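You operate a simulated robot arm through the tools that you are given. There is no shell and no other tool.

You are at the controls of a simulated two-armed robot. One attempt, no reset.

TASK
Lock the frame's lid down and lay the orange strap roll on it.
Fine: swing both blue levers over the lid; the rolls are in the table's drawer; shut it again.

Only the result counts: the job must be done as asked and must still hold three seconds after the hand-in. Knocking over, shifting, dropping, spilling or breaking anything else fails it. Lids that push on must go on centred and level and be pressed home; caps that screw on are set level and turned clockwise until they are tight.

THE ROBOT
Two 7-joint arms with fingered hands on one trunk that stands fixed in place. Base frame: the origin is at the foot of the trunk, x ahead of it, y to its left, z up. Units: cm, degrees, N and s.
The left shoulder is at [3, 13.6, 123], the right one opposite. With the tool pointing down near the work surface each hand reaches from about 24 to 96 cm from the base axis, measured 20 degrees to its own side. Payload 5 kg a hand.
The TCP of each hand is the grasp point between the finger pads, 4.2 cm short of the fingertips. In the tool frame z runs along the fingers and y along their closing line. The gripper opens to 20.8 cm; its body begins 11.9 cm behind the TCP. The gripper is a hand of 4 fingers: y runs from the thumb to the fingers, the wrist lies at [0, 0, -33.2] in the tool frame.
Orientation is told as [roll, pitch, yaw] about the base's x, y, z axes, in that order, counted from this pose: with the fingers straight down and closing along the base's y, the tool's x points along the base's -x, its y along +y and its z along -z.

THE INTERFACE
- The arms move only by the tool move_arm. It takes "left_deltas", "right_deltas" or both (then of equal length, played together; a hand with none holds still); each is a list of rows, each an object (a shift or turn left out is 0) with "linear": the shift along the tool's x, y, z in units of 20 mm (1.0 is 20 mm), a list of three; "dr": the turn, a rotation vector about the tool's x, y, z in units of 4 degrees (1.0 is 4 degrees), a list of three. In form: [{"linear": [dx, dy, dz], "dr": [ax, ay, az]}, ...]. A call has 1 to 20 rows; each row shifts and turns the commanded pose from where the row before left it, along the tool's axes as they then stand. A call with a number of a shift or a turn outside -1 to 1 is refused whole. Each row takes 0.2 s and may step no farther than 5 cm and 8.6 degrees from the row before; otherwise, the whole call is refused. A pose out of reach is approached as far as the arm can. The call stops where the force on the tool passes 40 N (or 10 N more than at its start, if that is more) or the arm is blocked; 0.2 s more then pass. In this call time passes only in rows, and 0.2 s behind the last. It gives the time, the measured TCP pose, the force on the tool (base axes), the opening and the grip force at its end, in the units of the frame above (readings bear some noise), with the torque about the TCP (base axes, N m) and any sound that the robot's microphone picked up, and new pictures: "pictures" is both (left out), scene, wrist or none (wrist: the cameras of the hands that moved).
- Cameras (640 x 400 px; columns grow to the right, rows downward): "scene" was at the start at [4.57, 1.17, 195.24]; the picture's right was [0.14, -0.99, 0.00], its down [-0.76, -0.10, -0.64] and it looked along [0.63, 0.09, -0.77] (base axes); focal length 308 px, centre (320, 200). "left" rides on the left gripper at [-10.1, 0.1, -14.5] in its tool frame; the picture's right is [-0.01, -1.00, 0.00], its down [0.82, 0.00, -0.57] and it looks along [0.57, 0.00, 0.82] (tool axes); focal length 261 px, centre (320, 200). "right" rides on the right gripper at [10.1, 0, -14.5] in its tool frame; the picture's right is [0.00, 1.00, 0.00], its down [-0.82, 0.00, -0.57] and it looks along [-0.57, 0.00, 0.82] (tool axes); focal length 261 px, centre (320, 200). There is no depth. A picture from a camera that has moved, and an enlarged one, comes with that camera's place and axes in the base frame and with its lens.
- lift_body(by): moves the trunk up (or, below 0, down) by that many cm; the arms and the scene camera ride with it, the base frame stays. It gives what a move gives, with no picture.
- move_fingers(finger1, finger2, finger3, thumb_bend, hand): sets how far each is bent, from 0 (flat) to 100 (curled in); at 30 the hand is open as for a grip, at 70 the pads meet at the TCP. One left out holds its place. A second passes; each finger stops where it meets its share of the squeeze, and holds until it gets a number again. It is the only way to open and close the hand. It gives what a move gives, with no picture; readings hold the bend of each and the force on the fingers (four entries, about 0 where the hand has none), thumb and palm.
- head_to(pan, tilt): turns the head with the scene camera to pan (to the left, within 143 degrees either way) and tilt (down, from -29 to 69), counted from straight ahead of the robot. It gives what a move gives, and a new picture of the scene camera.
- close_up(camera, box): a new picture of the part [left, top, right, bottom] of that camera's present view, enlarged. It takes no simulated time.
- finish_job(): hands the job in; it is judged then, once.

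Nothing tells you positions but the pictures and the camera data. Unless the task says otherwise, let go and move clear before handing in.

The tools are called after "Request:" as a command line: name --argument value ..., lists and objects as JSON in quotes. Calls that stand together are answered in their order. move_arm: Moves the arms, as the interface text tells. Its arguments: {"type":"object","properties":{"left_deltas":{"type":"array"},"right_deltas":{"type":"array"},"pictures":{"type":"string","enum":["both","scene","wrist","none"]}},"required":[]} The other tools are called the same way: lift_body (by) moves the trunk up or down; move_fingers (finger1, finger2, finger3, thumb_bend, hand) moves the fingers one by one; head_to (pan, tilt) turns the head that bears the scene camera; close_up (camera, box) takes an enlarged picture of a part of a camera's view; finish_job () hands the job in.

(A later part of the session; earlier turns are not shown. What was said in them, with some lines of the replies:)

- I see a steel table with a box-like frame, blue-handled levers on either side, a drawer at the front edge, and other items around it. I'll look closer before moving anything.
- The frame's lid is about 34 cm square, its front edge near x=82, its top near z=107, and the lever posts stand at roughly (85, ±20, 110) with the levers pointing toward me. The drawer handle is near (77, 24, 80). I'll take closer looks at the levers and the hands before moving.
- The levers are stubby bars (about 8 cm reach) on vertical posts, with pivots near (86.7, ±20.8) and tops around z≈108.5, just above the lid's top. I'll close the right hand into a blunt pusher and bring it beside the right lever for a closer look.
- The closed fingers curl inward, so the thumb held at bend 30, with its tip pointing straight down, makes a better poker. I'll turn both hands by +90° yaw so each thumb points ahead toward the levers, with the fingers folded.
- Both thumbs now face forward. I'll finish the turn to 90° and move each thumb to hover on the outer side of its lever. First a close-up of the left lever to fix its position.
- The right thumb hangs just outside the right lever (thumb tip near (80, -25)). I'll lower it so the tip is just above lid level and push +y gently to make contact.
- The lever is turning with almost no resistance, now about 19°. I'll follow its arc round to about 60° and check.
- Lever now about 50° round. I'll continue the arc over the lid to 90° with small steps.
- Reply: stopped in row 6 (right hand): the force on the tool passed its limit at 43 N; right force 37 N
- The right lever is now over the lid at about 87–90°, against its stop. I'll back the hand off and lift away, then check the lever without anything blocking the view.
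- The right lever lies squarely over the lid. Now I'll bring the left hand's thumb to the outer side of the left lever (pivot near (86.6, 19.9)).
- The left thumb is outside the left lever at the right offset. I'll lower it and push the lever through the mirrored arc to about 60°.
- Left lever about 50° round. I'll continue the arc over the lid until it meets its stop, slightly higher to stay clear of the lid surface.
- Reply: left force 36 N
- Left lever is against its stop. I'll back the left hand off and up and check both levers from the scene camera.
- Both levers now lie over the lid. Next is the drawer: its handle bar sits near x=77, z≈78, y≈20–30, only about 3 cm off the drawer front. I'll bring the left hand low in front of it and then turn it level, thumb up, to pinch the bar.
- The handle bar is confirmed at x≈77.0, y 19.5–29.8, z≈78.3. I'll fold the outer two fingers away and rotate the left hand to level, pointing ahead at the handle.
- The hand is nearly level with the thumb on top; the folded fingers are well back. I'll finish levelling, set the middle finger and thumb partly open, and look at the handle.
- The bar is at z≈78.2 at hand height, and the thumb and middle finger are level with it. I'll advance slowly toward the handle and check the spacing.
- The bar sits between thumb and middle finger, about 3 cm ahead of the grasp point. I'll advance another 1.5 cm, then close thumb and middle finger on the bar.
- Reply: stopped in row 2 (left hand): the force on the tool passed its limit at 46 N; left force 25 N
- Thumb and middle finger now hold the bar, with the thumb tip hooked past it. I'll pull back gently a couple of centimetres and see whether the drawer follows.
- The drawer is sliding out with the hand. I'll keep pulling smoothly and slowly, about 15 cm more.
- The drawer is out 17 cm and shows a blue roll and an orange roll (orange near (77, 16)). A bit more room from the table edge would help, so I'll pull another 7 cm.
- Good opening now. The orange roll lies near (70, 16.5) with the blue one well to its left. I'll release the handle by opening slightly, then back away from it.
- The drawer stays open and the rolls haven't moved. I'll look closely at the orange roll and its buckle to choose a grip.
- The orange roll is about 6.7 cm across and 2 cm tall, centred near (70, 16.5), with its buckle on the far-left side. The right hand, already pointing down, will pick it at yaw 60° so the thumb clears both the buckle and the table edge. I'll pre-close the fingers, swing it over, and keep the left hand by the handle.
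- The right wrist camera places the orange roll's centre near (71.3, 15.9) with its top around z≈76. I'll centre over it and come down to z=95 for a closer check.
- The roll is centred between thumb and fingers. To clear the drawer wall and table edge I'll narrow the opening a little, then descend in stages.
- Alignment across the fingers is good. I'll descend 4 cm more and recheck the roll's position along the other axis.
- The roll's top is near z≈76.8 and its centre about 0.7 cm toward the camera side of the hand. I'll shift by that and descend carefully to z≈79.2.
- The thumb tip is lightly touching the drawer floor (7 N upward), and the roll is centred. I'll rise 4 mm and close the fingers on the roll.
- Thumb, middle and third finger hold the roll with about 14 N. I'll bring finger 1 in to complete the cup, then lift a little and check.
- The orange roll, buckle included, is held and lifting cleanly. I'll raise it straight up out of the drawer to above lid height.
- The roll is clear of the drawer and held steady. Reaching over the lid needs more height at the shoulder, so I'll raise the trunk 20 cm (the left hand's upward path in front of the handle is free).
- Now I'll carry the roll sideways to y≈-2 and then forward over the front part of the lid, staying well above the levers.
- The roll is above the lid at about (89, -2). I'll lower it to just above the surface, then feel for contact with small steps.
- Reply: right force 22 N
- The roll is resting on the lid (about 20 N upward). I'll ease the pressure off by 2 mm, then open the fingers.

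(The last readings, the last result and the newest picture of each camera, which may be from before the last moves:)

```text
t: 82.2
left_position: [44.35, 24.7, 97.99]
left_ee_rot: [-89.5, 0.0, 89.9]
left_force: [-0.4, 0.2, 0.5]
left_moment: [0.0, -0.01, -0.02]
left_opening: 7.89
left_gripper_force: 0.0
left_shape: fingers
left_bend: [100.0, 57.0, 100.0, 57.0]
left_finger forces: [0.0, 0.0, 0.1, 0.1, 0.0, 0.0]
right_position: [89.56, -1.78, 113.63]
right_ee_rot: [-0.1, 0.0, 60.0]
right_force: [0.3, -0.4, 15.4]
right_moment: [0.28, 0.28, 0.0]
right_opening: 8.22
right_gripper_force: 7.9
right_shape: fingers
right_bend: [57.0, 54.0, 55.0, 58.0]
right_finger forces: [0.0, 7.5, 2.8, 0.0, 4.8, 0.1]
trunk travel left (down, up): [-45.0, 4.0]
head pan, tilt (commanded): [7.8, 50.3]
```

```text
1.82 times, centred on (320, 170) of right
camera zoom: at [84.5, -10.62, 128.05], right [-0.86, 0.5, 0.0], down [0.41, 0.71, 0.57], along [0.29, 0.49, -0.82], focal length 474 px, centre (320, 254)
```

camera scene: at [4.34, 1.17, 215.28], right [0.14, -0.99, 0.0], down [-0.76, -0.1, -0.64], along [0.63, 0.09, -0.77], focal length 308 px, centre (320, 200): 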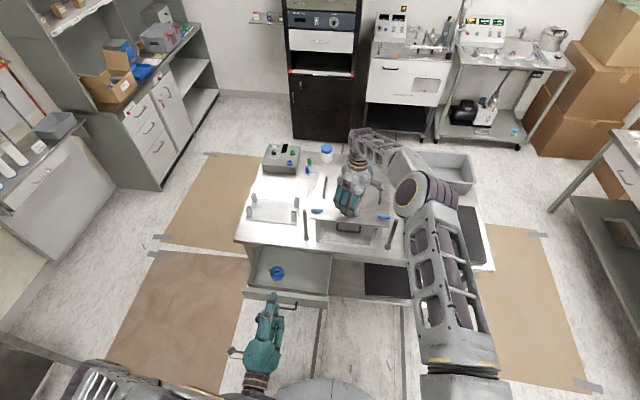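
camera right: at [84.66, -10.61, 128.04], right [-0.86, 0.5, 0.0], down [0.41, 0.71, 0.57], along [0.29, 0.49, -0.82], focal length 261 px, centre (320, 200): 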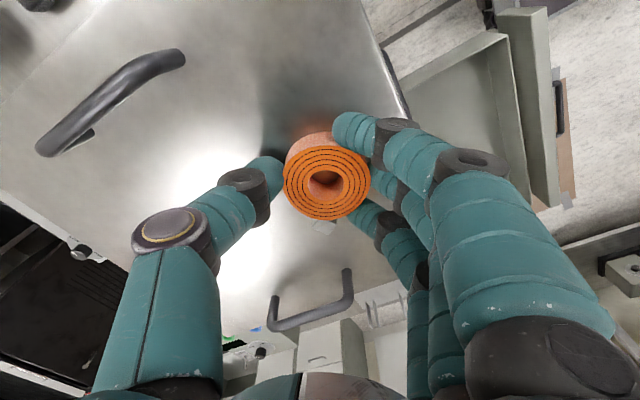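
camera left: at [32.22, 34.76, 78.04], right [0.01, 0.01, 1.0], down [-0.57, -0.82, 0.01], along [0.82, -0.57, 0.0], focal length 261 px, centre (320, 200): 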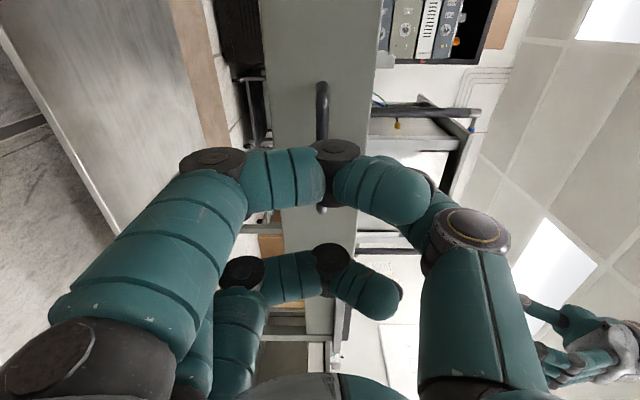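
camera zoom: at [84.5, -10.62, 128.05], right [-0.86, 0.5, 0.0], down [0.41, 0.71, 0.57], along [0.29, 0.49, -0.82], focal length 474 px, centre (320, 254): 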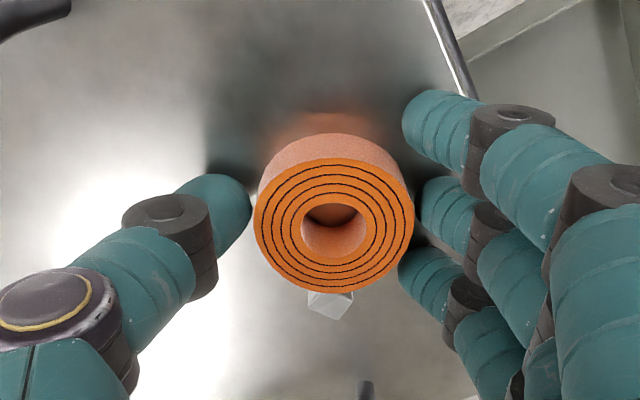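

The fingers have released but their tips are pressing the lid. I'll rise slightly and open further.

Request:
move_arm --right_deltas '[{"linear": [0, 0, -0.1]}, {"linear": [0, 0, -0.1]}]' --pictures "none"

Request:
move_fingers --hand "right" --finger1 52 --finger2 50 --finger3 52 --thumb_bend 53

Request:
close_up --camera "right" --box '[160, 60, 480, 280]'

```text
t: 82.8
left_position: [44.32, 24.7, 97.99]
left_ee_rot: [-89.7, 0.0, 90.0]
left_force: [-0.1, 0.6, -0.4]
left_moment: [0.0, -0.04, -0.03]
left_opening: 7.91
left_gripper_force: 0.0
left_shape: fingers
left_bend: [100.0, 57.0, 100.0, 57.0]
left_finger forces: [0.0, 0.0, 0.0, 0.1, 0.0, 0.0]
right_position: [89.46, -1.9, 113.97]
right_ee_rot: [0.1, 0.1, 60.0]
right_force: [-0.2, 0.0, 0.7]
right_moment: [0.0, 0.0, 0.0]
right_opening: 8.45
right_gripper_force: 0.1
right_shape: fingers
right_bend: [57.0, 52.0, 55.0, 57.0]
right_finger forces: [0.1, 0.0, 0.1, 0.0, 0.1, 0.0]
trunk travel left (down, up): [-45.0, 4.0]
head pan, tilt (commanded): [7.8, 50.3]
```

```text
t: 83.8
left_position: [44.33, 24.69, 98.06]
left_ee_rot: [-89.6, 0.0, 89.9]
left_force: [-0.3, 1.2, -1.0]
left_moment: [0.04, 0.0, 0.0]
left_opening: 7.9
left_gripper_force: 0.1
left_shape: fingers
left_bend: [100.0, 57.0, 100.0, 57.0]
left_finger forces: [0.0, 0.0, 0.1, 0.1, 0.0, 0.1]
right_position: [89.59, -1.93, 114.05]
right_ee_rot: [0.0, 0.1, 60.1]
right_force: [0.5, -0.4, -0.3]
right_moment: [-0.02, -0.01, 0.02]
right_opening: 10.67
right_gripper_force: 0.0
right_shape: fingers
right_bend: [52.0, 50.0, 52.0, 53.0]
right_finger forces: [0.0, 0.1, 0.0, 0.0, 0.1, 0.0]
trunk travel left (down, up): [-45.0, 4.0]
head pan, tilt (commanded): [7.8, 50.3]
```

```text
1.82 times, centred on (320, 170) of right
camera zoom: at [84.59, -10.67, 128.41], right [-0.86, 0.5, 0.0], down [0.41, 0.71, 0.57], along [0.29, 0.49, -0.82], focal length 474 px, centre (320, 254)
```

zoom: 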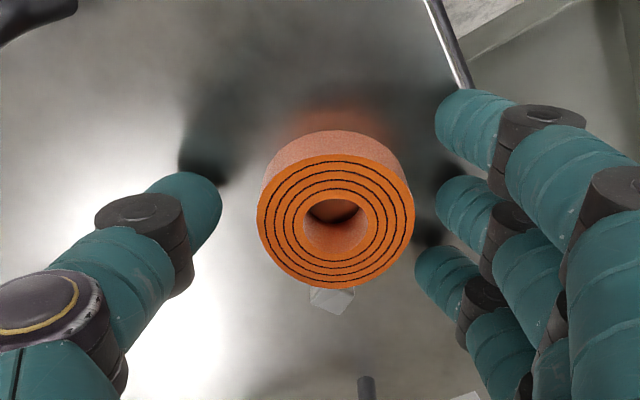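

All contact is gone and the roll sits flat on the lid. I'll raise the right hand straight up and then withdraw it back and to the right.

Request:
move_arm --right_deltas '[{"linear": [0, 0, -0.25]}, {"linear": [0, 0, -0.5]}, {"linear": [0, 0, -0.8]}, {"linear": [0, 0, -0.9]}, {"linear": [0, 0, -0.9]}, {"linear": [0, 0, -0.9]}, {"linear": [0, 0, -0.9]}, {"linear": [0, 0, -0.5]}]' --pictures "wrist"

Request:
move_arm --right_deltas '[{"linear": [0.914, 0.297, 0]}, {"linear": [0.914, 0.297, 0]}, {"linear": [0.914, 0.297, 0]}, {"linear": [0.914, 0.297, 0]}, {"linear": [0.914, 0.297, 0]}, {"linear": [0.914, 0.297, 0]}, {"linear": [0.914, 0.297, 0]}, {"linear": [0.914, 0.297, 0]}, {"linear": [0.914, 0.297, 0]}, {"linear": [0.914, 0.297, 0]}, {"linear": [0.914, 0.297, 0]}, {"linear": [0.914, 0.297, 0]}, {"linear": [0.914, 0.297, 0]}, {"linear": [0.914, 0.297, 0]}]' --pictures "both"

Request:
close_up --camera "scene" --box '[280, 150, 420, 250]'

```text
t: 85.6
left_position: [44.31, 24.66, 97.93]
left_ee_rot: [-89.6, 0.0, 89.9]
left_force: [0.4, -0.5, -0.1]
left_moment: [0.03, -0.02, -0.02]
left_opening: 7.88
left_gripper_force: 0.1
left_shape: fingers
left_bend: [100.0, 57.0, 100.0, 57.0]
left_finger forces: [0.0, 0.1, 0.0, 0.0, 0.0, 0.0]
right_position: [89.52, -1.86, 125.15]
right_ee_rot: [0.0, 0.0, 59.9]
right_force: [-1.3, -0.5, -0.1]
right_moment: [-0.03, 0.0, -0.04]
right_opening: 10.73
right_gripper_force: 0.0
right_shape: fingers
right_bend: [52.0, 50.0, 52.0, 53.0]
right_finger forces: [0.0, 0.1, 0.0, 0.0, 0.0, 0.1]
trunk travel left (down, up): [-45.0, 4.0]
head pan, tilt (commanded): [7.8, 50.3]
camera right: at [84.55, -10.74, 139.65], right [-0.86, 0.5, 0.0], down [0.41, 0.71, 0.57], along [0.29, 0.49, -0.82], focal length 261 px, centre (320, 200)
```

right: 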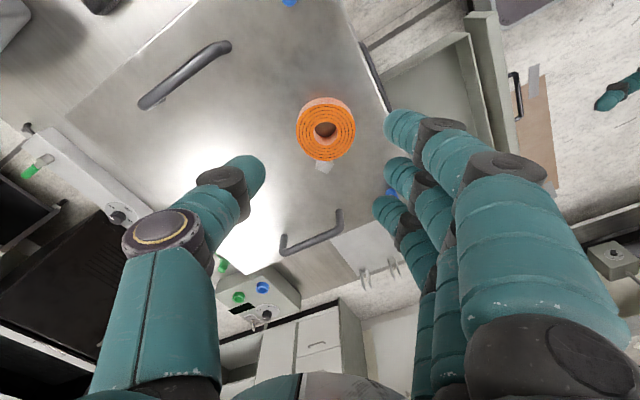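

```text
t: 88.6
left_position: [44.3, 24.58, 98.0]
left_ee_rot: [-89.6, 0.0, 89.9]
left_force: [-0.9, -0.5, -0.9]
left_moment: [0.0, 0.02, 0.03]
left_opening: 7.89
left_gripper_force: 0.0
left_shape: fingers
left_bend: [100.0, 57.0, 100.0, 57.0]
left_finger forces: [0.0, 0.1, 0.0, 0.0, 0.0, 0.0]
right_position: [69.64, -19.86, 125.31]
right_ee_rot: [-0.1, 0.0, 60.1]
right_force: [-0.3, -0.2, 0.0]
right_moment: [0.02, -0.04, -0.01]
right_opening: 10.69
right_gripper_force: 0.0
right_shape: fingers
right_bend: [52.0, 50.0, 52.0, 53.0]
right_finger forces: [0.0, 0.0, 0.0, 0.1, 0.0, 0.1]
trunk travel left (down, up): [-45.0, 4.0]
head pan, tilt (commanded): [7.8, 50.3]
camera scene: at [4.47, 1.08, 215.25], right [0.14, -0.99, 0.0], down [-0.76, -0.1, -0.64], along [0.63, 0.09, -0.77], focal length 308 px, centre (320, 200)
camera right: at [64.66, -28.66, 139.65], right [-0.86, 0.5, 0.0], down [0.41, 0.71, 0.57], along [0.29, 0.49, -0.82], focal length 261 px, centre (320, 200)
```

scene: 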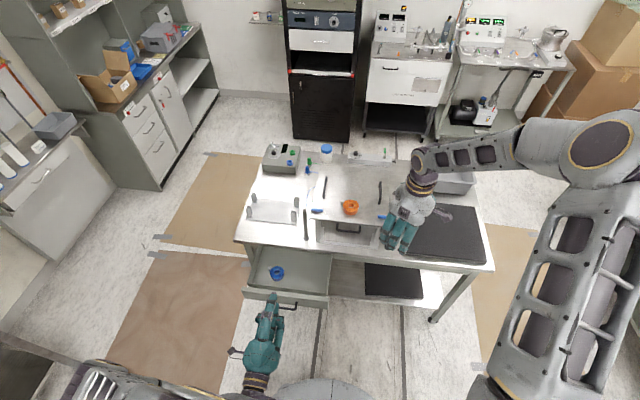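
right: 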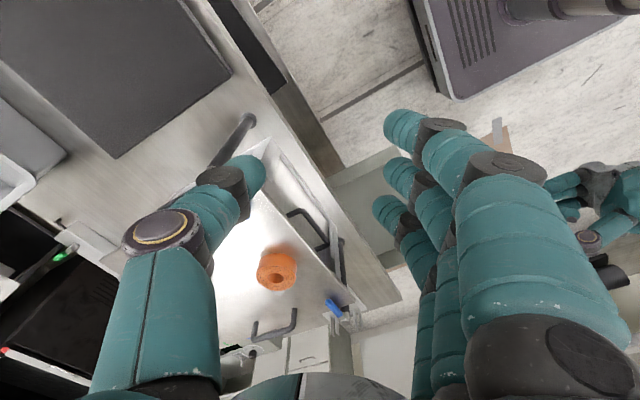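

```text
4.00 times, centred on (350, 200) of scene
camera zoom: at [4.47, 1.08, 215.25], right [0.14, -0.99, 0.0], down [-0.76, -0.1, -0.64], along [0.63, 0.09, -0.77], focal length 1234 px, centre (200, 200)
```

zoom: 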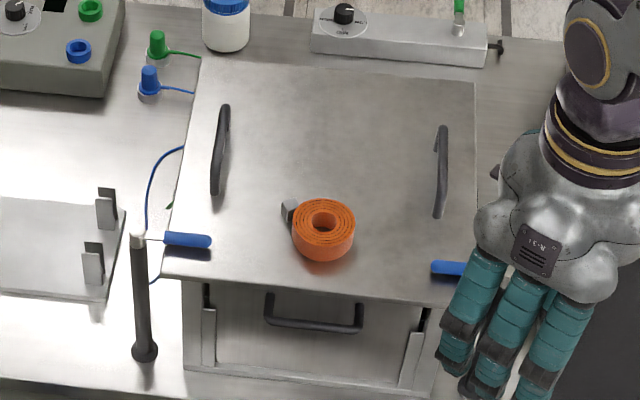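

The orange roll lies flat on the lid with both levers over it. Next I'll tuck the right hand farther out of the way, lower the trunk again, and make a fist with the left hand to push the drawer shut.

Request:
move_arm --right_deltas '[{"linear": [0.6, 0.4, -0.2]}, {"linear": [0.8, 0.5, -0.2]}, {"linear": [0.8, 0.5, -0.2]}, {"linear": [0.8, 0.5, -0.2]}, {"linear": [0.8, 0.5, -0.2]}, {"linear": [0.8, 0.5, -0.2]}]' --pictures "none"

Request:
lift_body --by -20

Request:
move_fingers --hand "left" --finger2 72 --thumb_bend 72

Request:
move_arm --left_deltas '[{"linear": [0, 0, 0.1]}]' --pictures "both"

Request:
close_up --camera "scene" --box '[210, 210, 350, 330]'

```text
t: 90.0
left_position: [44.22, 24.68, 98.09]
left_ee_rot: [-89.6, 0.0, 89.9]
left_force: [-0.1, -1.0, -0.2]
left_moment: [0.0, 0.03, 0.05]
left_opening: 7.91
left_gripper_force: 0.0
left_shape: fingers
left_bend: [100.0, 57.0, 100.0, 57.0]
left_finger forces: [0.1, 0.0, 0.0, 0.1, 0.1, 0.2]
right_position: [59.88, -25.04, 127.75]
right_ee_rot: [-0.1, -0.2, 60.0]
right_force: [0.7, 0.0, 0.4]
right_moment: [0.03, -0.05, -0.02]
right_opening: 10.68
right_gripper_force: 0.1
right_shape: fingers
right_bend: [52.0, 50.0, 52.0, 53.0]
right_finger forces: [0.0, 0.0, 0.1, 0.0, 0.0, 0.0]
trunk travel left (down, up): [-45.0, 4.0]
head pan, tilt (commanded): [7.8, 50.3]
```

```text
t: 92.2
left_position: [44.27, 24.59, 78.04]
left_ee_rot: [-89.6, 0.0, 89.9]
left_force: [0.3, -0.3, 0.7]
left_moment: [-0.02, 0.0, 0.01]
left_opening: 7.89
left_gripper_force: 0.0
left_shape: fingers
left_bend: [100.0, 57.0, 100.0, 57.0]
left_finger forces: [0.0, 0.0, 0.1, 0.0, 0.0, 0.1]
right_position: [60.02, -25.02, 107.78]
right_ee_rot: [0.0, 0.0, 60.0]
right_force: [-0.4, 0.7, -0.6]
right_moment: [-0.01, -0.02, 0.0]
right_opening: 10.72
right_gripper_force: 0.1
right_shape: fingers
right_bend: [52.0, 50.0, 52.0, 53.0]
right_finger forces: [0.1, 0.0, 0.1, 0.0, 0.0, 0.0]
trunk travel left (down, up): [-25.0, 24.0]
head pan, tilt (commanded): [7.8, 50.3]
```

```text
t: 93.2
left_position: [44.31, 24.62, 78.04]
left_ee_rot: [-89.6, -0.1, 89.9]
left_force: [0.2, -0.3, 0.6]
left_moment: [-0.02, -0.02, 0.0]
left_opening: 7.12
left_gripper_force: 0.0
left_shape: fingers
left_bend: [100.0, 71.0, 100.0, 71.0]
left_finger forces: [0.0, 0.0, 0.0, 0.0, 0.1, 0.0]
right_position: [60.11, -24.97, 107.72]
right_ee_rot: [0.0, 0.0, 60.0]
right_force: [0.2, -1.1, 0.5]
right_moment: [0.02, 0.01, 0.02]
right_opening: 10.69
right_gripper_force: 0.0
right_shape: fingers
right_bend: [52.0, 50.0, 52.0, 53.0]
right_finger forces: [0.0, 0.1, 0.1, 0.0, 0.0, 0.1]
trunk travel left (down, up): [-25.0, 24.0]
head pan, tilt (commanded): [7.8, 50.3]
```

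```text
t: 93.6
left_position: [44.5, 24.61, 78.0]
left_ee_rot: [-89.6, 0.0, 89.9]
left_force: [0.8, -0.6, 0.9]
left_moment: [0.0, 0.01, -0.01]
left_opening: 7.14
left_gripper_force: 0.0
left_shape: fingers
left_bend: [100.0, 71.0, 100.0, 71.0]
left_finger forces: [0.1, 0.0, 0.1, 0.1, 0.0, 0.0]
right_position: [59.98, -25.01, 107.75]
right_ee_rot: [0.0, 0.1, 60.0]
right_force: [0.0, -0.1, 0.8]
right_moment: [-0.01, 0.0, -0.01]
right_opening: 10.68
right_gripper_force: 0.1
right_shape: fingers
right_bend: [52.0, 50.0, 52.0, 53.0]
right_finger forces: [0.1, 0.1, 0.0, 0.0, 0.1, 0.0]
trunk travel left (down, up): [-25.0, 24.0]
head pan, tilt (commanded): [7.8, 50.3]
camera scene: at [4.57, 1.17, 195.24], right [0.14, -0.99, 0.0], down [-0.76, -0.1, -0.64], along [0.63, 0.09, -0.77], focal length 308 px, centre (320, 200)
camera left: at [30.06, 34.71, 78.07], right [0.01, 0.01, 1.0], down [-0.57, -0.82, 0.01], along [0.82, -0.57, 0.0], focal length 261 px, centre (320, 200)
```

scene: 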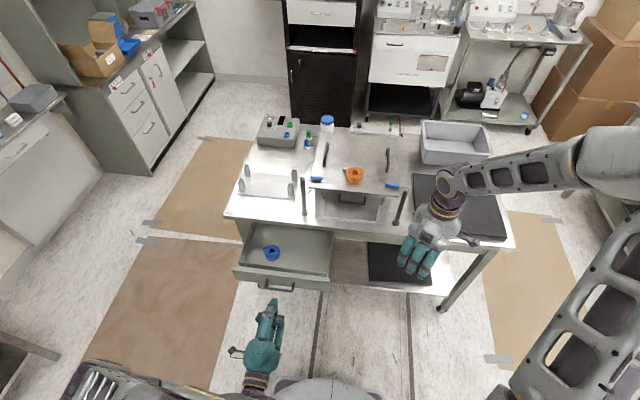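
left: 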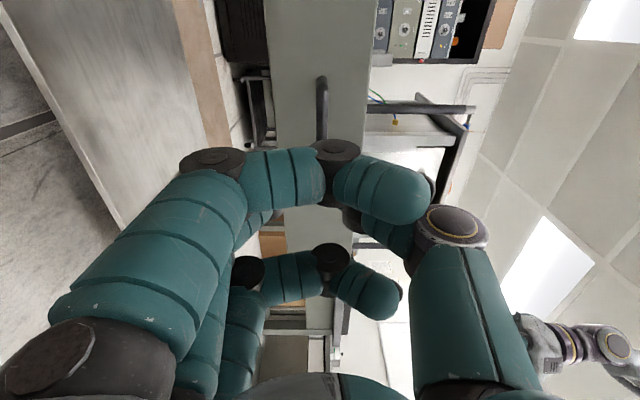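

```text
3.33 times, centred on (280, 270) of scene
camera zoom: at [4.57, 1.17, 195.24], right [0.14, -0.99, 0.0], down [-0.76, -0.1, -0.64], along [0.63, 0.09, -0.77], focal length 1028 px, centre (453, -33)
```

zoom: 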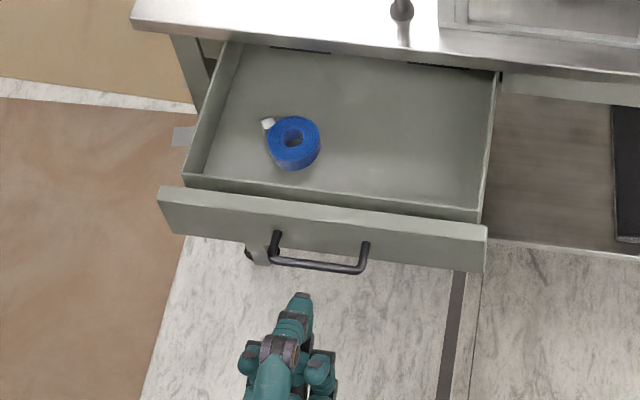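

The blue roll hasn't moved. I'll close thumb and middle finger fully so the bar can't slip between them, then push the handle in slowly.

Request:
move_fingers --hand "left" --finger2 85 --thumb_bend 85

Request:
move_arm --left_deltas '[{"linear": [0, 0, 0.4]}, {"linear": [0, 0, 0.5]}, {"linear": [0, 0, 0.5]}, {"linear": [0, 0, 0.4]}, {"linear": [0, 0, 0.3]}, {"linear": [0, 0, 0.3]}]' --pictures "both"

Request:
close_up --camera "scene" --box '[210, 210, 350, 330]'

```text
t: 94.6
left_position: [44.43, 24.57, 77.95]
left_ee_rot: [-89.6, -0.1, 89.9]
left_force: [0.5, -0.3, -0.1]
left_moment: [0.0, -0.04, 0.0]
left_opening: 6.78
left_gripper_force: 0.0
left_shape: fingers
left_bend: [100.0, 84.0, 100.0, 80.0]
left_finger forces: [0.1, 0.0, 0.0, 0.0, 0.0, 0.0]
right_position: [60.15, -24.89, 107.66]
right_ee_rot: [-0.1, 0.0, 60.0]
right_force: [0.1, 0.2, 0.8]
right_moment: [0.03, 0.01, 0.01]
right_opening: 10.7
right_gripper_force: 0.1
right_shape: fingers
right_bend: [52.0, 50.0, 52.0, 53.0]
right_finger forces: [0.0, 0.0, 0.1, 0.0, 0.1, 0.0]
trunk travel left (down, up): [-25.0, 24.0]
head pan, tilt (commanded): [7.8, 50.3]
```

```text
t: 96.0
left_position: [49.34, 24.65, 77.97]
left_ee_rot: [-89.4, 0.1, 89.8]
left_force: [0.4, -0.8, -0.6]
left_moment: [0.0, -0.01, -0.01]
left_opening: 6.8
left_gripper_force: 0.0
left_shape: fingers
left_bend: [100.0, 84.0, 100.0, 80.0]
left_finger forces: [0.0, 0.0, 0.1, 0.0, 0.1, 0.0]
right_position: [60.01, -24.92, 107.69]
right_ee_rot: [0.0, -0.1, 60.0]
right_force: [-0.3, 0.0, -1.0]
right_moment: [-0.03, -0.02, -0.01]
right_opening: 10.7
right_gripper_force: 0.0
right_shape: fingers
right_bend: [52.0, 50.0, 52.0, 53.0]
right_finger forces: [0.0, 0.0, 0.0, 0.0, 0.0, 0.0]
trunk travel left (down, up): [-25.0, 24.0]
head pan, tilt (commanded): [7.8, 50.3]
camera scene: at [4.58, 1.18, 195.24], right [0.14, -0.99, 0.0], down [-0.76, -0.1, -0.64], along [0.63, 0.09, -0.77], focal length 308 px, centre (320, 200)
camera left: at [34.92, 34.85, 78.05], right [0.01, 0.01, 1.0], down [-0.57, -0.82, 0.01], along [0.82, -0.57, 0.0], focal length 261 px, centre (320, 200)
```

scene: 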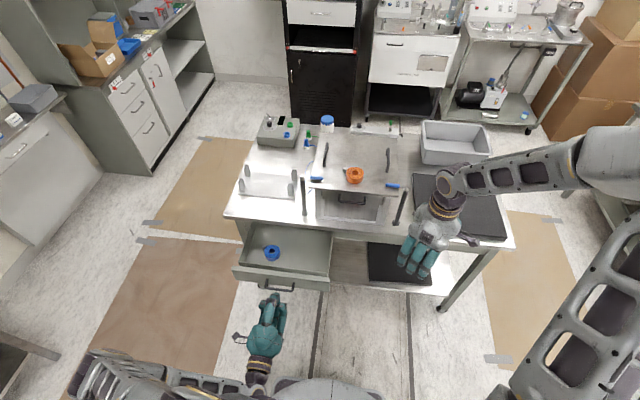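
left: 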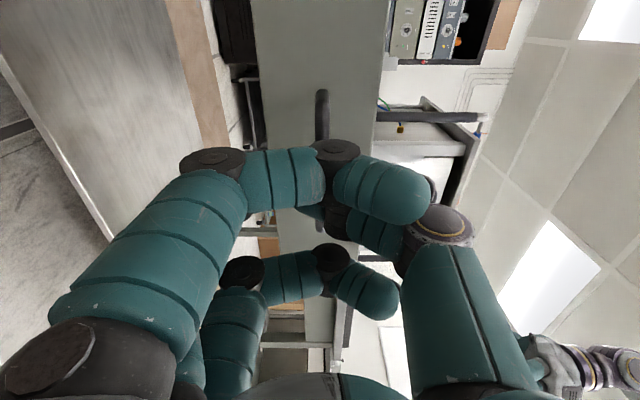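

```text
3.33 times, centred on (280, 270) of scene
camera zoom: at [4.58, 1.18, 195.24], right [0.14, -0.99, 0.0], down [-0.76, -0.1, -0.64], along [0.63, 0.09, -0.77], focal length 1028 px, centre (453, -33)
```

zoom: 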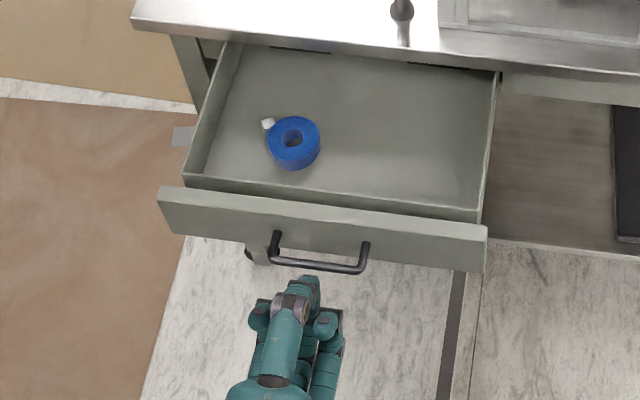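

Not touching yet. I'll keep advancing slowly; the drawer should start moving in shortly.

Request:
move_arm --left_deltas '[{"linear": [0, 0, 0.15]}, {"linear": [0, 0, 0.15]}, {"linear": [0, 0, 0.15]}, {"linear": [0, 0, 0.15]}, {"linear": [0, 0, 0.2]}, {"linear": [0, 0, 0.25]}, {"linear": [0, 0, 0.3]}, {"linear": [0, 0, 0.35]}, {"linear": [0, 0, 0.4]}, {"linear": [0, 0, 0.4]}, {"linear": [0, 0, 0.4]}, {"linear": [0, 0, 0.4]}, {"linear": [0, 0, 0.4]}, {"linear": [0, 0, 0.4]}, {"linear": [0, 0, 0.4]}, {"linear": [0, 0, 0.4]}, {"linear": [0, 0, 0.35]}, {"linear": [0, 0, 0.3]}, {"linear": [0, 0, 0.2]}, {"linear": [0, 0, 0.1]}]' --pictures "scene"

Request:
close_up --camera "scene" --box '[210, 210, 350, 330]'

Request:
close_up --camera "left" --box '[240, 40, 480, 240]'

```text
t: 100.2
left_position: [61.04, 24.6, 77.87]
left_ee_rot: [-89.5, 0.1, 89.7]
left_force: [-0.3, -0.8, -1.1]
left_moment: [-0.01, 0.05, 0.0]
left_opening: 6.78
left_gripper_force: 0.1
left_shape: fingers
left_bend: [100.0, 85.0, 100.0, 80.0]
left_finger forces: [0.0, 0.1, 0.0, 0.0, 0.0, 0.0]
right_position: [60.01, -24.97, 107.67]
right_ee_rot: [0.0, 0.0, 60.0]
right_force: [-0.1, -0.2, -0.5]
right_moment: [0.01, 0.02, 0.03]
right_opening: 10.71
right_gripper_force: 0.0
right_shape: fingers
right_bend: [52.0, 50.0, 52.0, 53.0]
right_finger forces: [0.1, 0.0, 0.0, 0.0, 0.0, 0.0]
trunk travel left (down, up): [-25.0, 24.0]
head pan, tilt (commanded): [7.8, 50.3]
camera scene: at [4.56, 1.17, 195.24], right [0.14, -0.99, 0.0], down [-0.76, -0.1, -0.64], along [0.63, 0.09, -0.77], focal length 308 px, centre (320, 200)
```

scene: 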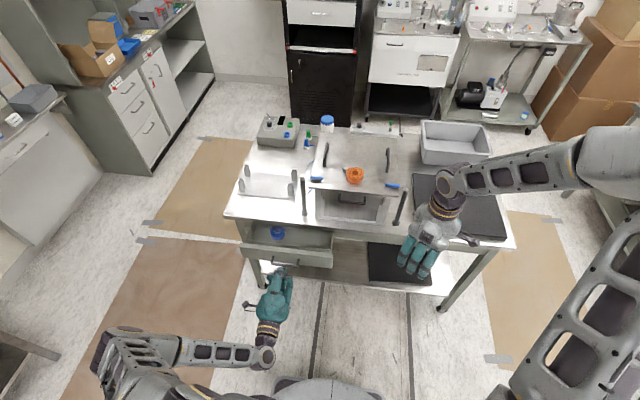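

```text
3.33 times, centred on (280, 270) of scene
camera zoom: at [4.56, 1.17, 195.24], right [0.14, -0.99, 0.0], down [-0.76, -0.1, -0.64], along [0.63, 0.09, -0.77], focal length 1028 px, centre (453, -33)
```

zoom: 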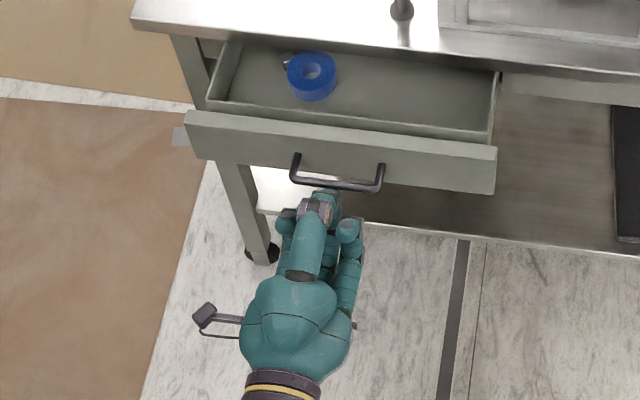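

```text
2.00 times, centred on (360, 140) of left
camera zoom: at [46.57, 34.69, 77.96], right [0.01, 0.01, 1.0], down [-0.57, -0.82, 0.01], along [0.82, -0.57, 0.0], focal length 521 px, centre (240, 320)
```

zoom: 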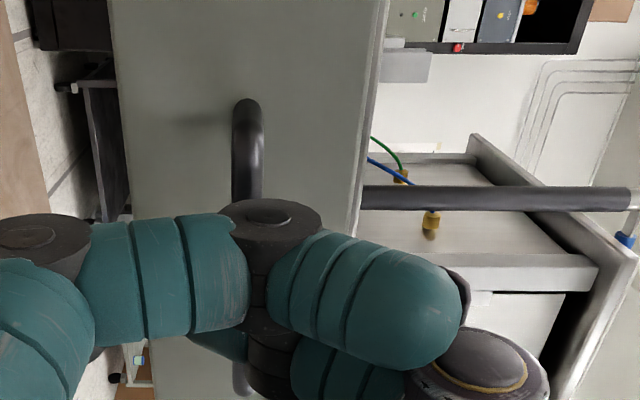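

The drawer is closing, with the blue roll riding along undisturbed. I'll continue pushing gently.

Request:
move_arm --left_deltas '[{"linear": [0, 0, 0.12]}, {"linear": [0, 0, 0.18]}, {"linear": [0, 0, 0.25]}, {"linear": [0, 0, 0.32]}, {"linear": [0, 0, 0.35]}, {"linear": [0, 0, 0.35]}, {"linear": [0, 0, 0.35]}, {"linear": [0, 0, 0.35]}, {"linear": [0, 0, 0.35]}, {"linear": [0, 0, 0.35]}, {"linear": [0, 0, 0.35]}, {"linear": [0, 0, 0.35]}, {"linear": [0, 0, 0.32]}, {"linear": [0, 0, 0.3]}, {"linear": [0, 0, 0.27]}, {"linear": [0, 0, 0.22]}, {"linear": [0, 0, 0.18]}, {"linear": [0, 0, 0.14]}, {"linear": [0, 0, 0.1]}]' --pictures "scene"

Request:
close_up --camera "scene" --box '[210, 200, 350, 300]'

Request:
close_up --camera "left" --box '[240, 40, 480, 240]'

```text
t: 104.2
left_position: [71.39, 24.47, 77.84]
left_ee_rot: [-89.6, 0.1, 89.8]
left_force: [-0.5, -0.2, -1.5]
left_moment: [-0.01, 0.03, 0.01]
left_opening: 6.81
left_gripper_force: 0.1
left_shape: fingers
left_bend: [100.0, 85.0, 100.0, 80.0]
left_finger forces: [0.0, 0.0, 0.0, 0.0, 0.0, 0.1]
right_position: [60.07, -24.97, 107.73]
right_ee_rot: [-0.1, 0.0, 60.0]
right_force: [1.0, 0.2, 0.0]
right_moment: [-0.03, 0.01, 0.02]
right_opening: 10.72
right_gripper_force: 0.0
right_shape: fingers
right_bend: [52.0, 50.0, 52.0, 53.0]
right_finger forces: [0.1, 0.1, 0.0, 0.0, 0.1, 0.1]
trunk travel left (down, up): [-25.0, 24.0]
head pan, tilt (commanded): [7.8, 50.3]
camera scene: at [4.57, 1.18, 195.24], right [0.14, -0.99, 0.0], down [-0.76, -0.1, -0.64], along [0.63, 0.09, -0.77], focal length 308 px, centre (320, 200)
```

scene: 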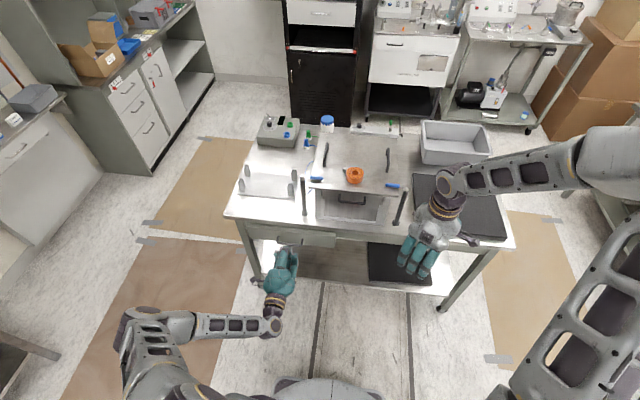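

```text
4.00 times, centred on (280, 250) of scene
camera zoom: at [4.57, 1.18, 195.24], right [0.14, -0.99, 0.0], down [-0.76, -0.1, -0.64], along [0.63, 0.09, -0.77], focal length 1234 px, centre (480, 0)
```

zoom: 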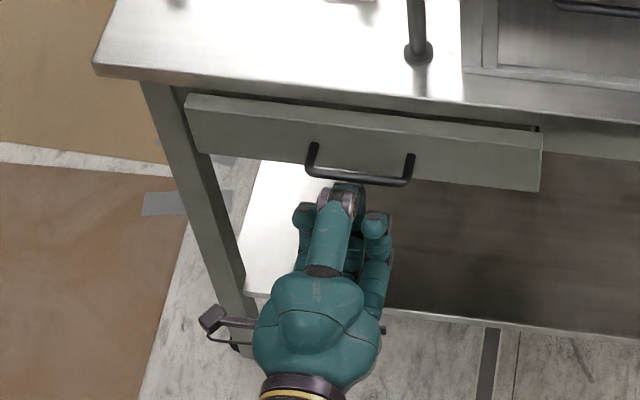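

```text
2.00 times, centred on (360, 140) of left
camera zoom: at [57.01, 34.56, 77.83], right [0.01, 0.01, 1.0], down [-0.57, -0.82, 0.01], along [0.82, -0.57, 0.0], focal length 521 px, centre (240, 320)
```

zoom: 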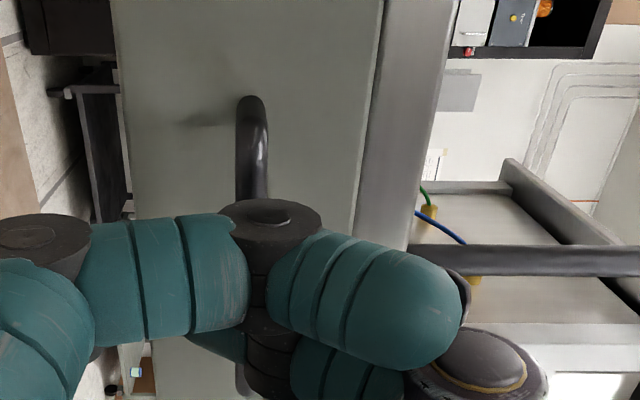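

About 2–3 cm remain. I'll push in small steps until it meets its stop.

Request:
move_arm --left_deltas '[{"linear": [0, 0, 0.12]}, {"linear": [0, 0, 0.12]}, {"linear": [0, 0, 0.12]}, {"linear": [0, 0, 0.12]}, {"linear": [0, 0, 0.12]}, {"linear": [0, 0, 0.12]}, {"linear": [0, 0, 0.12]}, {"linear": [0, 0, 0.12]}, {"linear": [0, 0, 0.12]}, {"linear": [0, 0, 0.12]}, {"linear": [0, 0, 0.12]}, {"linear": [0, 0, 0.12]}]' --pictures "scene"

Request:
close_up --camera "scene" --box '[210, 200, 350, 300]'

Request:
close_up --camera "left" --box '[240, 40, 480, 240]'

```text
t: 106.8
left_position: [74.27, 24.7, 77.81]
left_ee_rot: [-89.6, -0.1, 89.9]
left_force: [0.5, -0.6, -1.1]
left_moment: [0.0, -0.03, -0.03]
left_opening: 6.77
left_gripper_force: 0.0
left_shape: fingers
left_bend: [100.0, 85.0, 100.0, 80.0]
left_finger forces: [0.0, 0.0, 0.0, 0.0, 0.1, 0.0]
right_position: [60.05, -24.91, 107.67]
right_ee_rot: [0.0, 0.0, 60.1]
right_force: [-0.3, -0.2, -0.3]
right_moment: [-0.02, -0.01, 0.03]
right_opening: 10.7
right_gripper_force: 0.0
right_shape: fingers
right_bend: [52.0, 50.0, 52.0, 53.0]
right_finger forces: [0.0, 0.1, 0.0, 0.1, 0.0, 0.0]
trunk travel left (down, up): [-25.0, 24.0]
head pan, tilt (commanded): [7.8, 50.3]
camera scene: at [4.58, 1.16, 195.24], right [0.14, -0.99, 0.0], down [-0.76, -0.1, -0.64], along [0.63, 0.09, -0.77], focal length 308 px, centre (320, 200)
```

scene: 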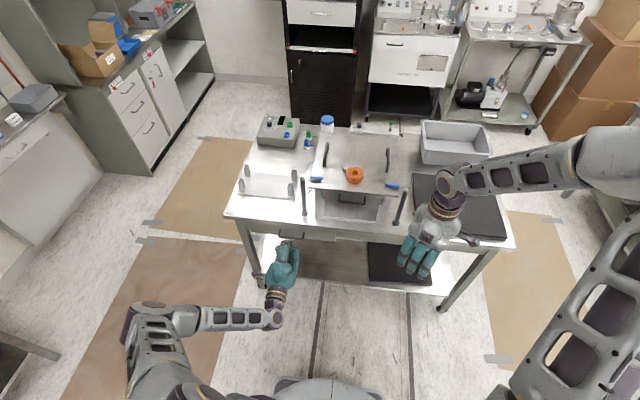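

```text
4.00 times, centred on (280, 250) of scene
camera zoom: at [4.58, 1.16, 195.24], right [0.14, -0.99, 0.0], down [-0.76, -0.1, -0.64], along [0.63, 0.09, -0.77], focal length 1234 px, centre (480, 0)
```

zoom: 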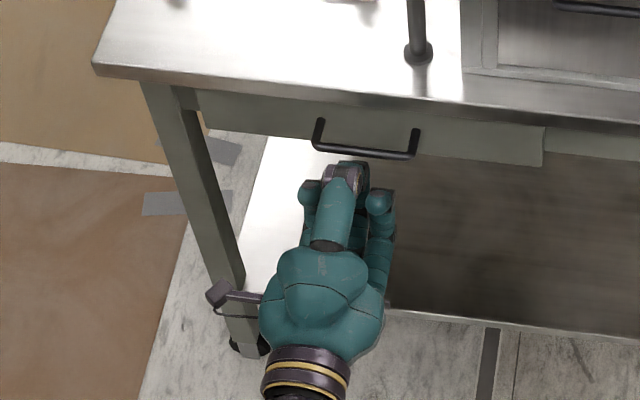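

```text
2.00 times, centred on (360, 140) of left
camera zoom: at [59.85, 34.67, 77.77], right [0.01, 0.01, 1.0], down [-0.57, -0.82, 0.01], along [0.82, -0.57, 0.0], focal length 521 px, centre (240, 320)
```

zoom: 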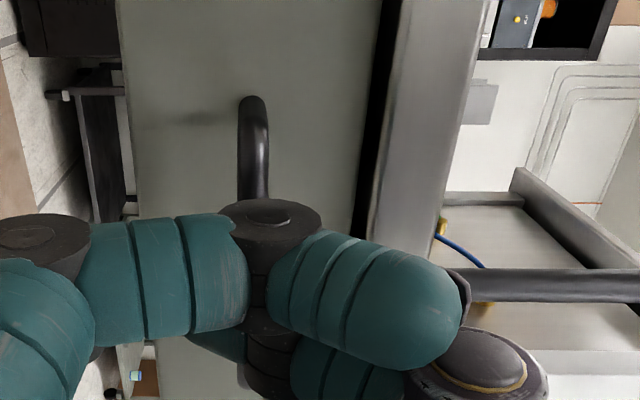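

The drawer looks shut now, but I feel no stop yet. I'll advance in small steps until there's firm contact to make sure it's fully home.

Request:
move_arm --left_deltas '[{"linear": [0, 0, 0.08]}, {"linear": [0, 0, 0.08]}, {"linear": [0, 0, 0.08]}, {"linear": [0, 0, 0.08]}, {"linear": [0, 0, 0.08]}, {"linear": [0, 0, 0.08]}]' --pictures "scene"

Request:
close_up --camera "scene" --box '[220, 200, 360, 290]'

```text
t: 108.2
left_position: [75.29, 24.65, 77.63]
left_ee_rot: [-89.6, 0.0, 89.9]
left_force: [-7.0, -0.1, -1.2]
left_moment: [0.0, 0.03, -0.02]
left_opening: 6.77
left_gripper_force: 0.1
left_shape: fingers
left_bend: [100.0, 85.0, 100.0, 82.0]
left_finger forces: [0.1, 0.0, 0.1, 0.1, 0.0, 0.0]
right_position: [59.83, -24.99, 107.79]
right_ee_rot: [0.0, 0.0, 59.9]
right_force: [-0.8, 0.6, 0.3]
right_moment: [0.0, 0.02, -0.01]
right_opening: 10.71
right_gripper_force: 0.0
right_shape: fingers
right_bend: [52.0, 50.0, 52.0, 53.0]
right_finger forces: [0.1, 0.1, 0.1, 0.1, 0.0, 0.0]
trunk travel left (down, up): [-25.0, 24.0]
head pan, tilt (commanded): [7.8, 50.3]
camera scene: at [4.51, 1.17, 195.24], right [0.14, -0.99, 0.0], down [-0.76, -0.1, -0.64], along [0.63, 0.09, -0.77], focal length 308 px, centre (320, 200)
```

scene: 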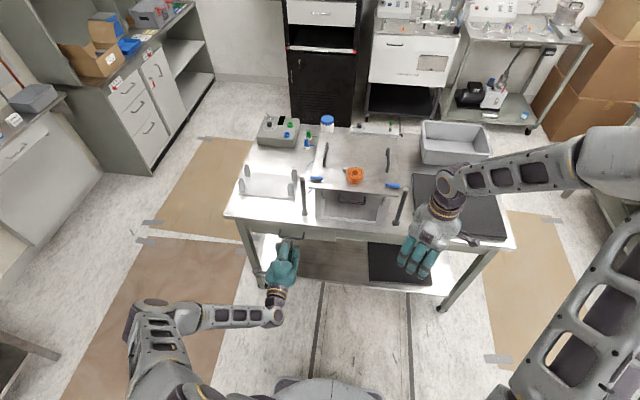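

```text
4.44 times, centred on (290, 245) of scene
camera zoom: at [4.51, 1.17, 195.24], right [0.14, -0.99, 0.0], down [-0.76, -0.1, -0.64], along [0.63, 0.09, -0.77], focal length 1371 px, centre (453, 0)
```

zoom: 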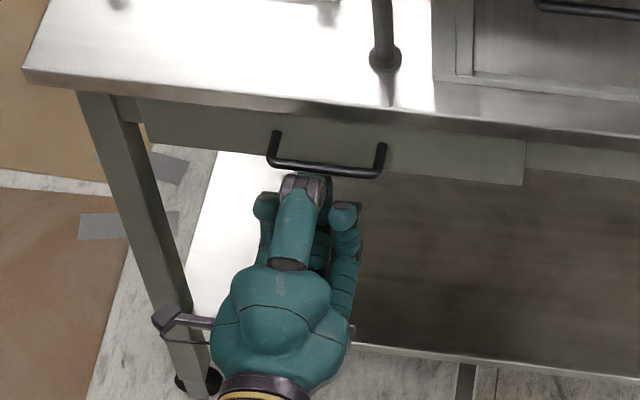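

It matches the original closed view, with 7 N of resistance. One more slight push to confirm it's at the stop.

Request:
move_arm --left_deltas '[{"linear": [0, 0, 0.08]}, {"linear": [0, 0, 0.08]}, {"linear": [0, 0, 0.08]}]' --pictures "none"

Request:
close_up --camera "scene" --box '[220, 200, 360, 290]'

```text
t: 109.0
left_position: [75.67, 24.5, 77.75]
left_ee_rot: [-89.6, -0.1, 89.8]
left_force: [-11.0, 0.1, -1.9]
left_moment: [-0.01, 0.02, 0.01]
left_opening: 6.79
left_gripper_force: 9.5
left_shape: fingers
left_bend: [100.0, 84.0, 100.0, 83.0]
left_finger forces: [0.0, 0.0, 0.0, 0.0, 19.6, 0.0]
right_position: [60.03, -24.84, 107.7]
right_ee_rot: [0.0, -0.1, 60.0]
right_force: [0.8, -0.3, -0.2]
right_moment: [0.0, -0.01, 0.01]
right_opening: 10.69
right_gripper_force: 0.0
right_shape: fingers
right_bend: [52.0, 50.0, 52.0, 53.0]
right_finger forces: [0.0, 0.0, 0.0, 0.0, 0.0, 0.0]
trunk travel left (down, up): [-25.0, 24.0]
head pan, tilt (commanded): [7.8, 50.3]
```

```text
4.44 times, centred on (290, 245) of scene
camera zoom: at [4.5, 1.18, 195.24], right [0.14, -0.99, 0.0], down [-0.76, -0.1, -0.64], along [0.63, 0.09, -0.77], focal length 1371 px, centre (453, 0)
```

zoom: 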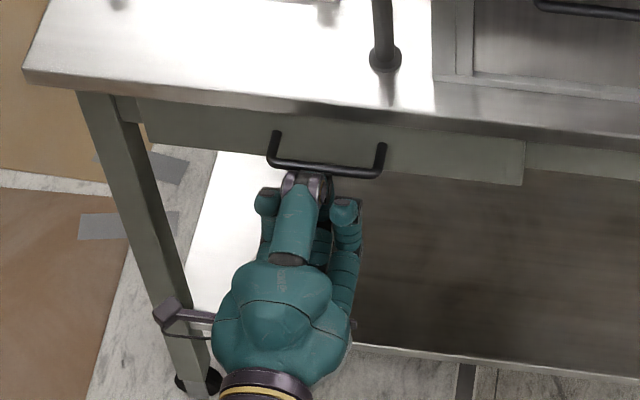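

The handle no longer moves; the drawer is fully shut. I'll back the left hand away straight and then check the whole scene.

Request:
move_arm --left_deltas '[{"linear": [0, 0, -0.2]}, {"linear": [0, 0, -0.3]}, {"linear": [0, 0, -0.4]}, {"linear": [0, 0, -0.6]}, {"linear": [0, 0, -0.8]}, {"linear": [0, 0, -0.9]}, {"linear": [0, 0, -0.9]}, {"linear": [0, 0, -0.9]}, {"linear": [0, 0, -0.9]}, {"linear": [0, 0, -0.5]}]' --pictures "both"

Request:
close_up --camera "scene" --box '[220, 200, 360, 290]'

Request:
close_up --camera "scene" --box '[290, 140, 420, 230]'

Request:
close_up --camera "scene" --box '[220, 100, 520, 290]'

```text
t: 111.2
left_position: [62.92, 24.5, 78.12]
left_ee_rot: [-89.7, 0.0, 89.9]
left_force: [-0.2, -0.2, -0.4]
left_moment: [0.03, 0.04, -0.01]
left_opening: 6.79
left_gripper_force: 0.0
left_shape: fingers
left_bend: [100.0, 84.0, 100.0, 83.0]
left_finger forces: [0.1, 0.1, 0.0, 0.0, 0.0, 0.0]
right_position: [60.05, -24.97, 107.61]
right_ee_rot: [-0.1, 0.0, 60.0]
right_force: [0.2, 0.2, 0.5]
right_moment: [-0.01, 0.01, 0.01]
right_opening: 10.71
right_gripper_force: 0.0
right_shape: fingers
right_bend: [52.0, 50.0, 52.0, 53.0]
right_finger forces: [0.0, 0.0, 0.1, 0.1, 0.1, 0.1]
trunk travel left (down, up): [-25.0, 24.0]
head pan, tilt (commanded): [7.8, 50.3]
camera scene: at [4.55, 1.18, 195.24], right [0.14, -0.99, 0.0], down [-0.76, -0.1, -0.64], along [0.63, 0.09, -0.77], focal length 308 px, centre (320, 200)
camera left: at [48.48, 34.63, 78.1], right [0.01, 0.01, 1.0], down [-0.57, -0.82, 0.01], along [0.82, -0.57, 0.0], focal length 261 px, centre (320, 200)
```

scene: 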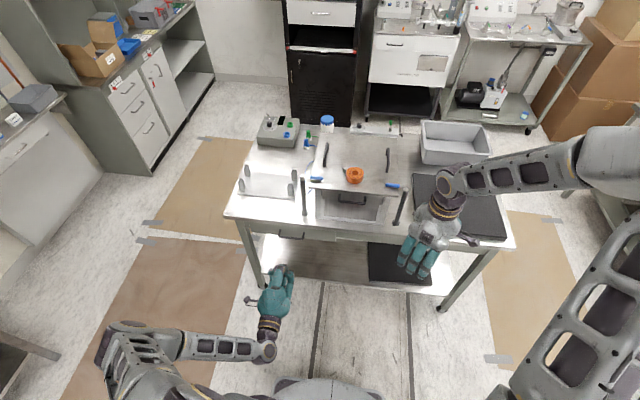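
left: 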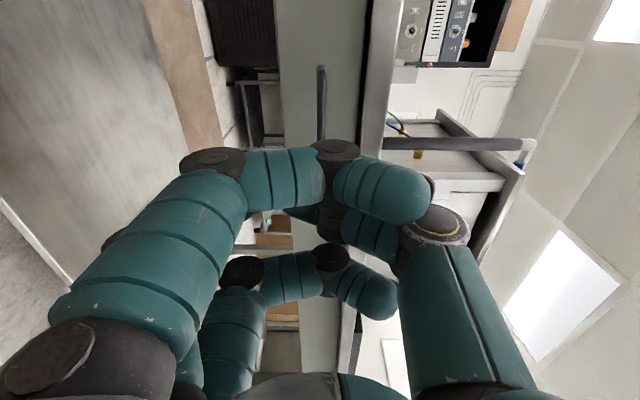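

```text
4.44 times, centred on (290, 245) of scene
camera zoom: at [4.55, 1.18, 195.24], right [0.14, -0.99, 0.0], down [-0.76, -0.1, -0.64], along [0.63, 0.09, -0.77], focal length 1371 px, centre (453, 0)
```

zoom: 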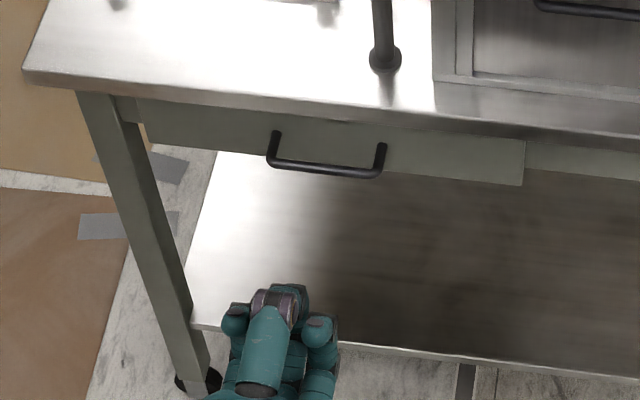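

```text
4.44 times, centred on (355, 185) of scene
camera zoom: at [4.55, 1.18, 195.24], right [0.14, -0.99, 0.0], down [-0.76, -0.1, -0.64], along [0.63, 0.09, -0.77], focal length 1371 px, centre (164, 267)
```

zoom: 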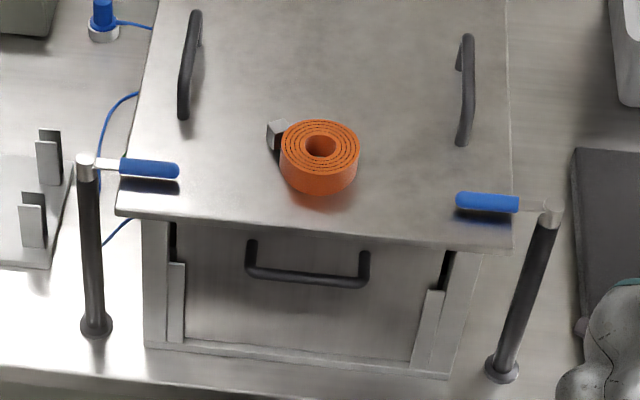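

```text
2.11 times, centred on (370, 195) of scene
camera zoom: at [4.55, 1.18, 195.24], right [0.14, -0.99, 0.0], down [-0.76, -0.1, -0.64], along [0.63, 0.09, -0.77], focal length 649 px, centre (215, 210)
```

zoom: 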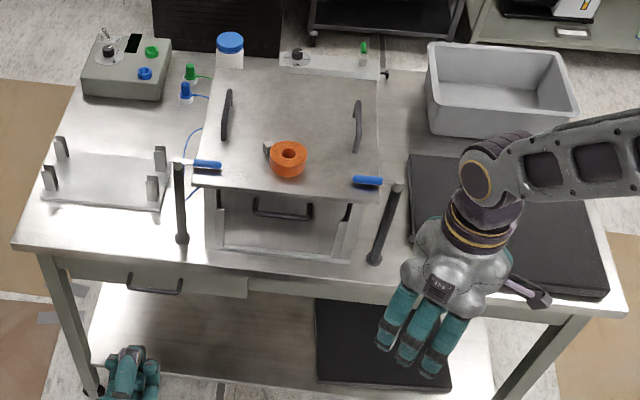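

Both blue levers lie square over the lid and the orange roll sits flat on it. The drawer is shut exactly as it was at the start, with the blue roll still inside. Nothing else on the table has moved and both hands are clear, so I'm handing in.

Request:
finish_job

```text
The job is handed in.
```

I locked the lid and laid the orange strap roll on it, then handed the job in; I haven't seen the judge's verdict.

- **Levers:** both blue levers are swung a quarter turn to their stops and lie over the lid.
- **Orange roll:** it sits flat on the lid near the front, between the two lid handles. Its buckle is still attached.
- **Drawer:** it is pushed fully shut, and the camera view matches how it looked at the start. The blue roll is inside and did not move while I was picking up the orange one.

While I was reaching for the drawer handle, the left thumb bumped the table edge or drawer front at about 46 N. The final pictures show nothing on the table knocked or shifted. Both hands were empty and clear when I handed in.
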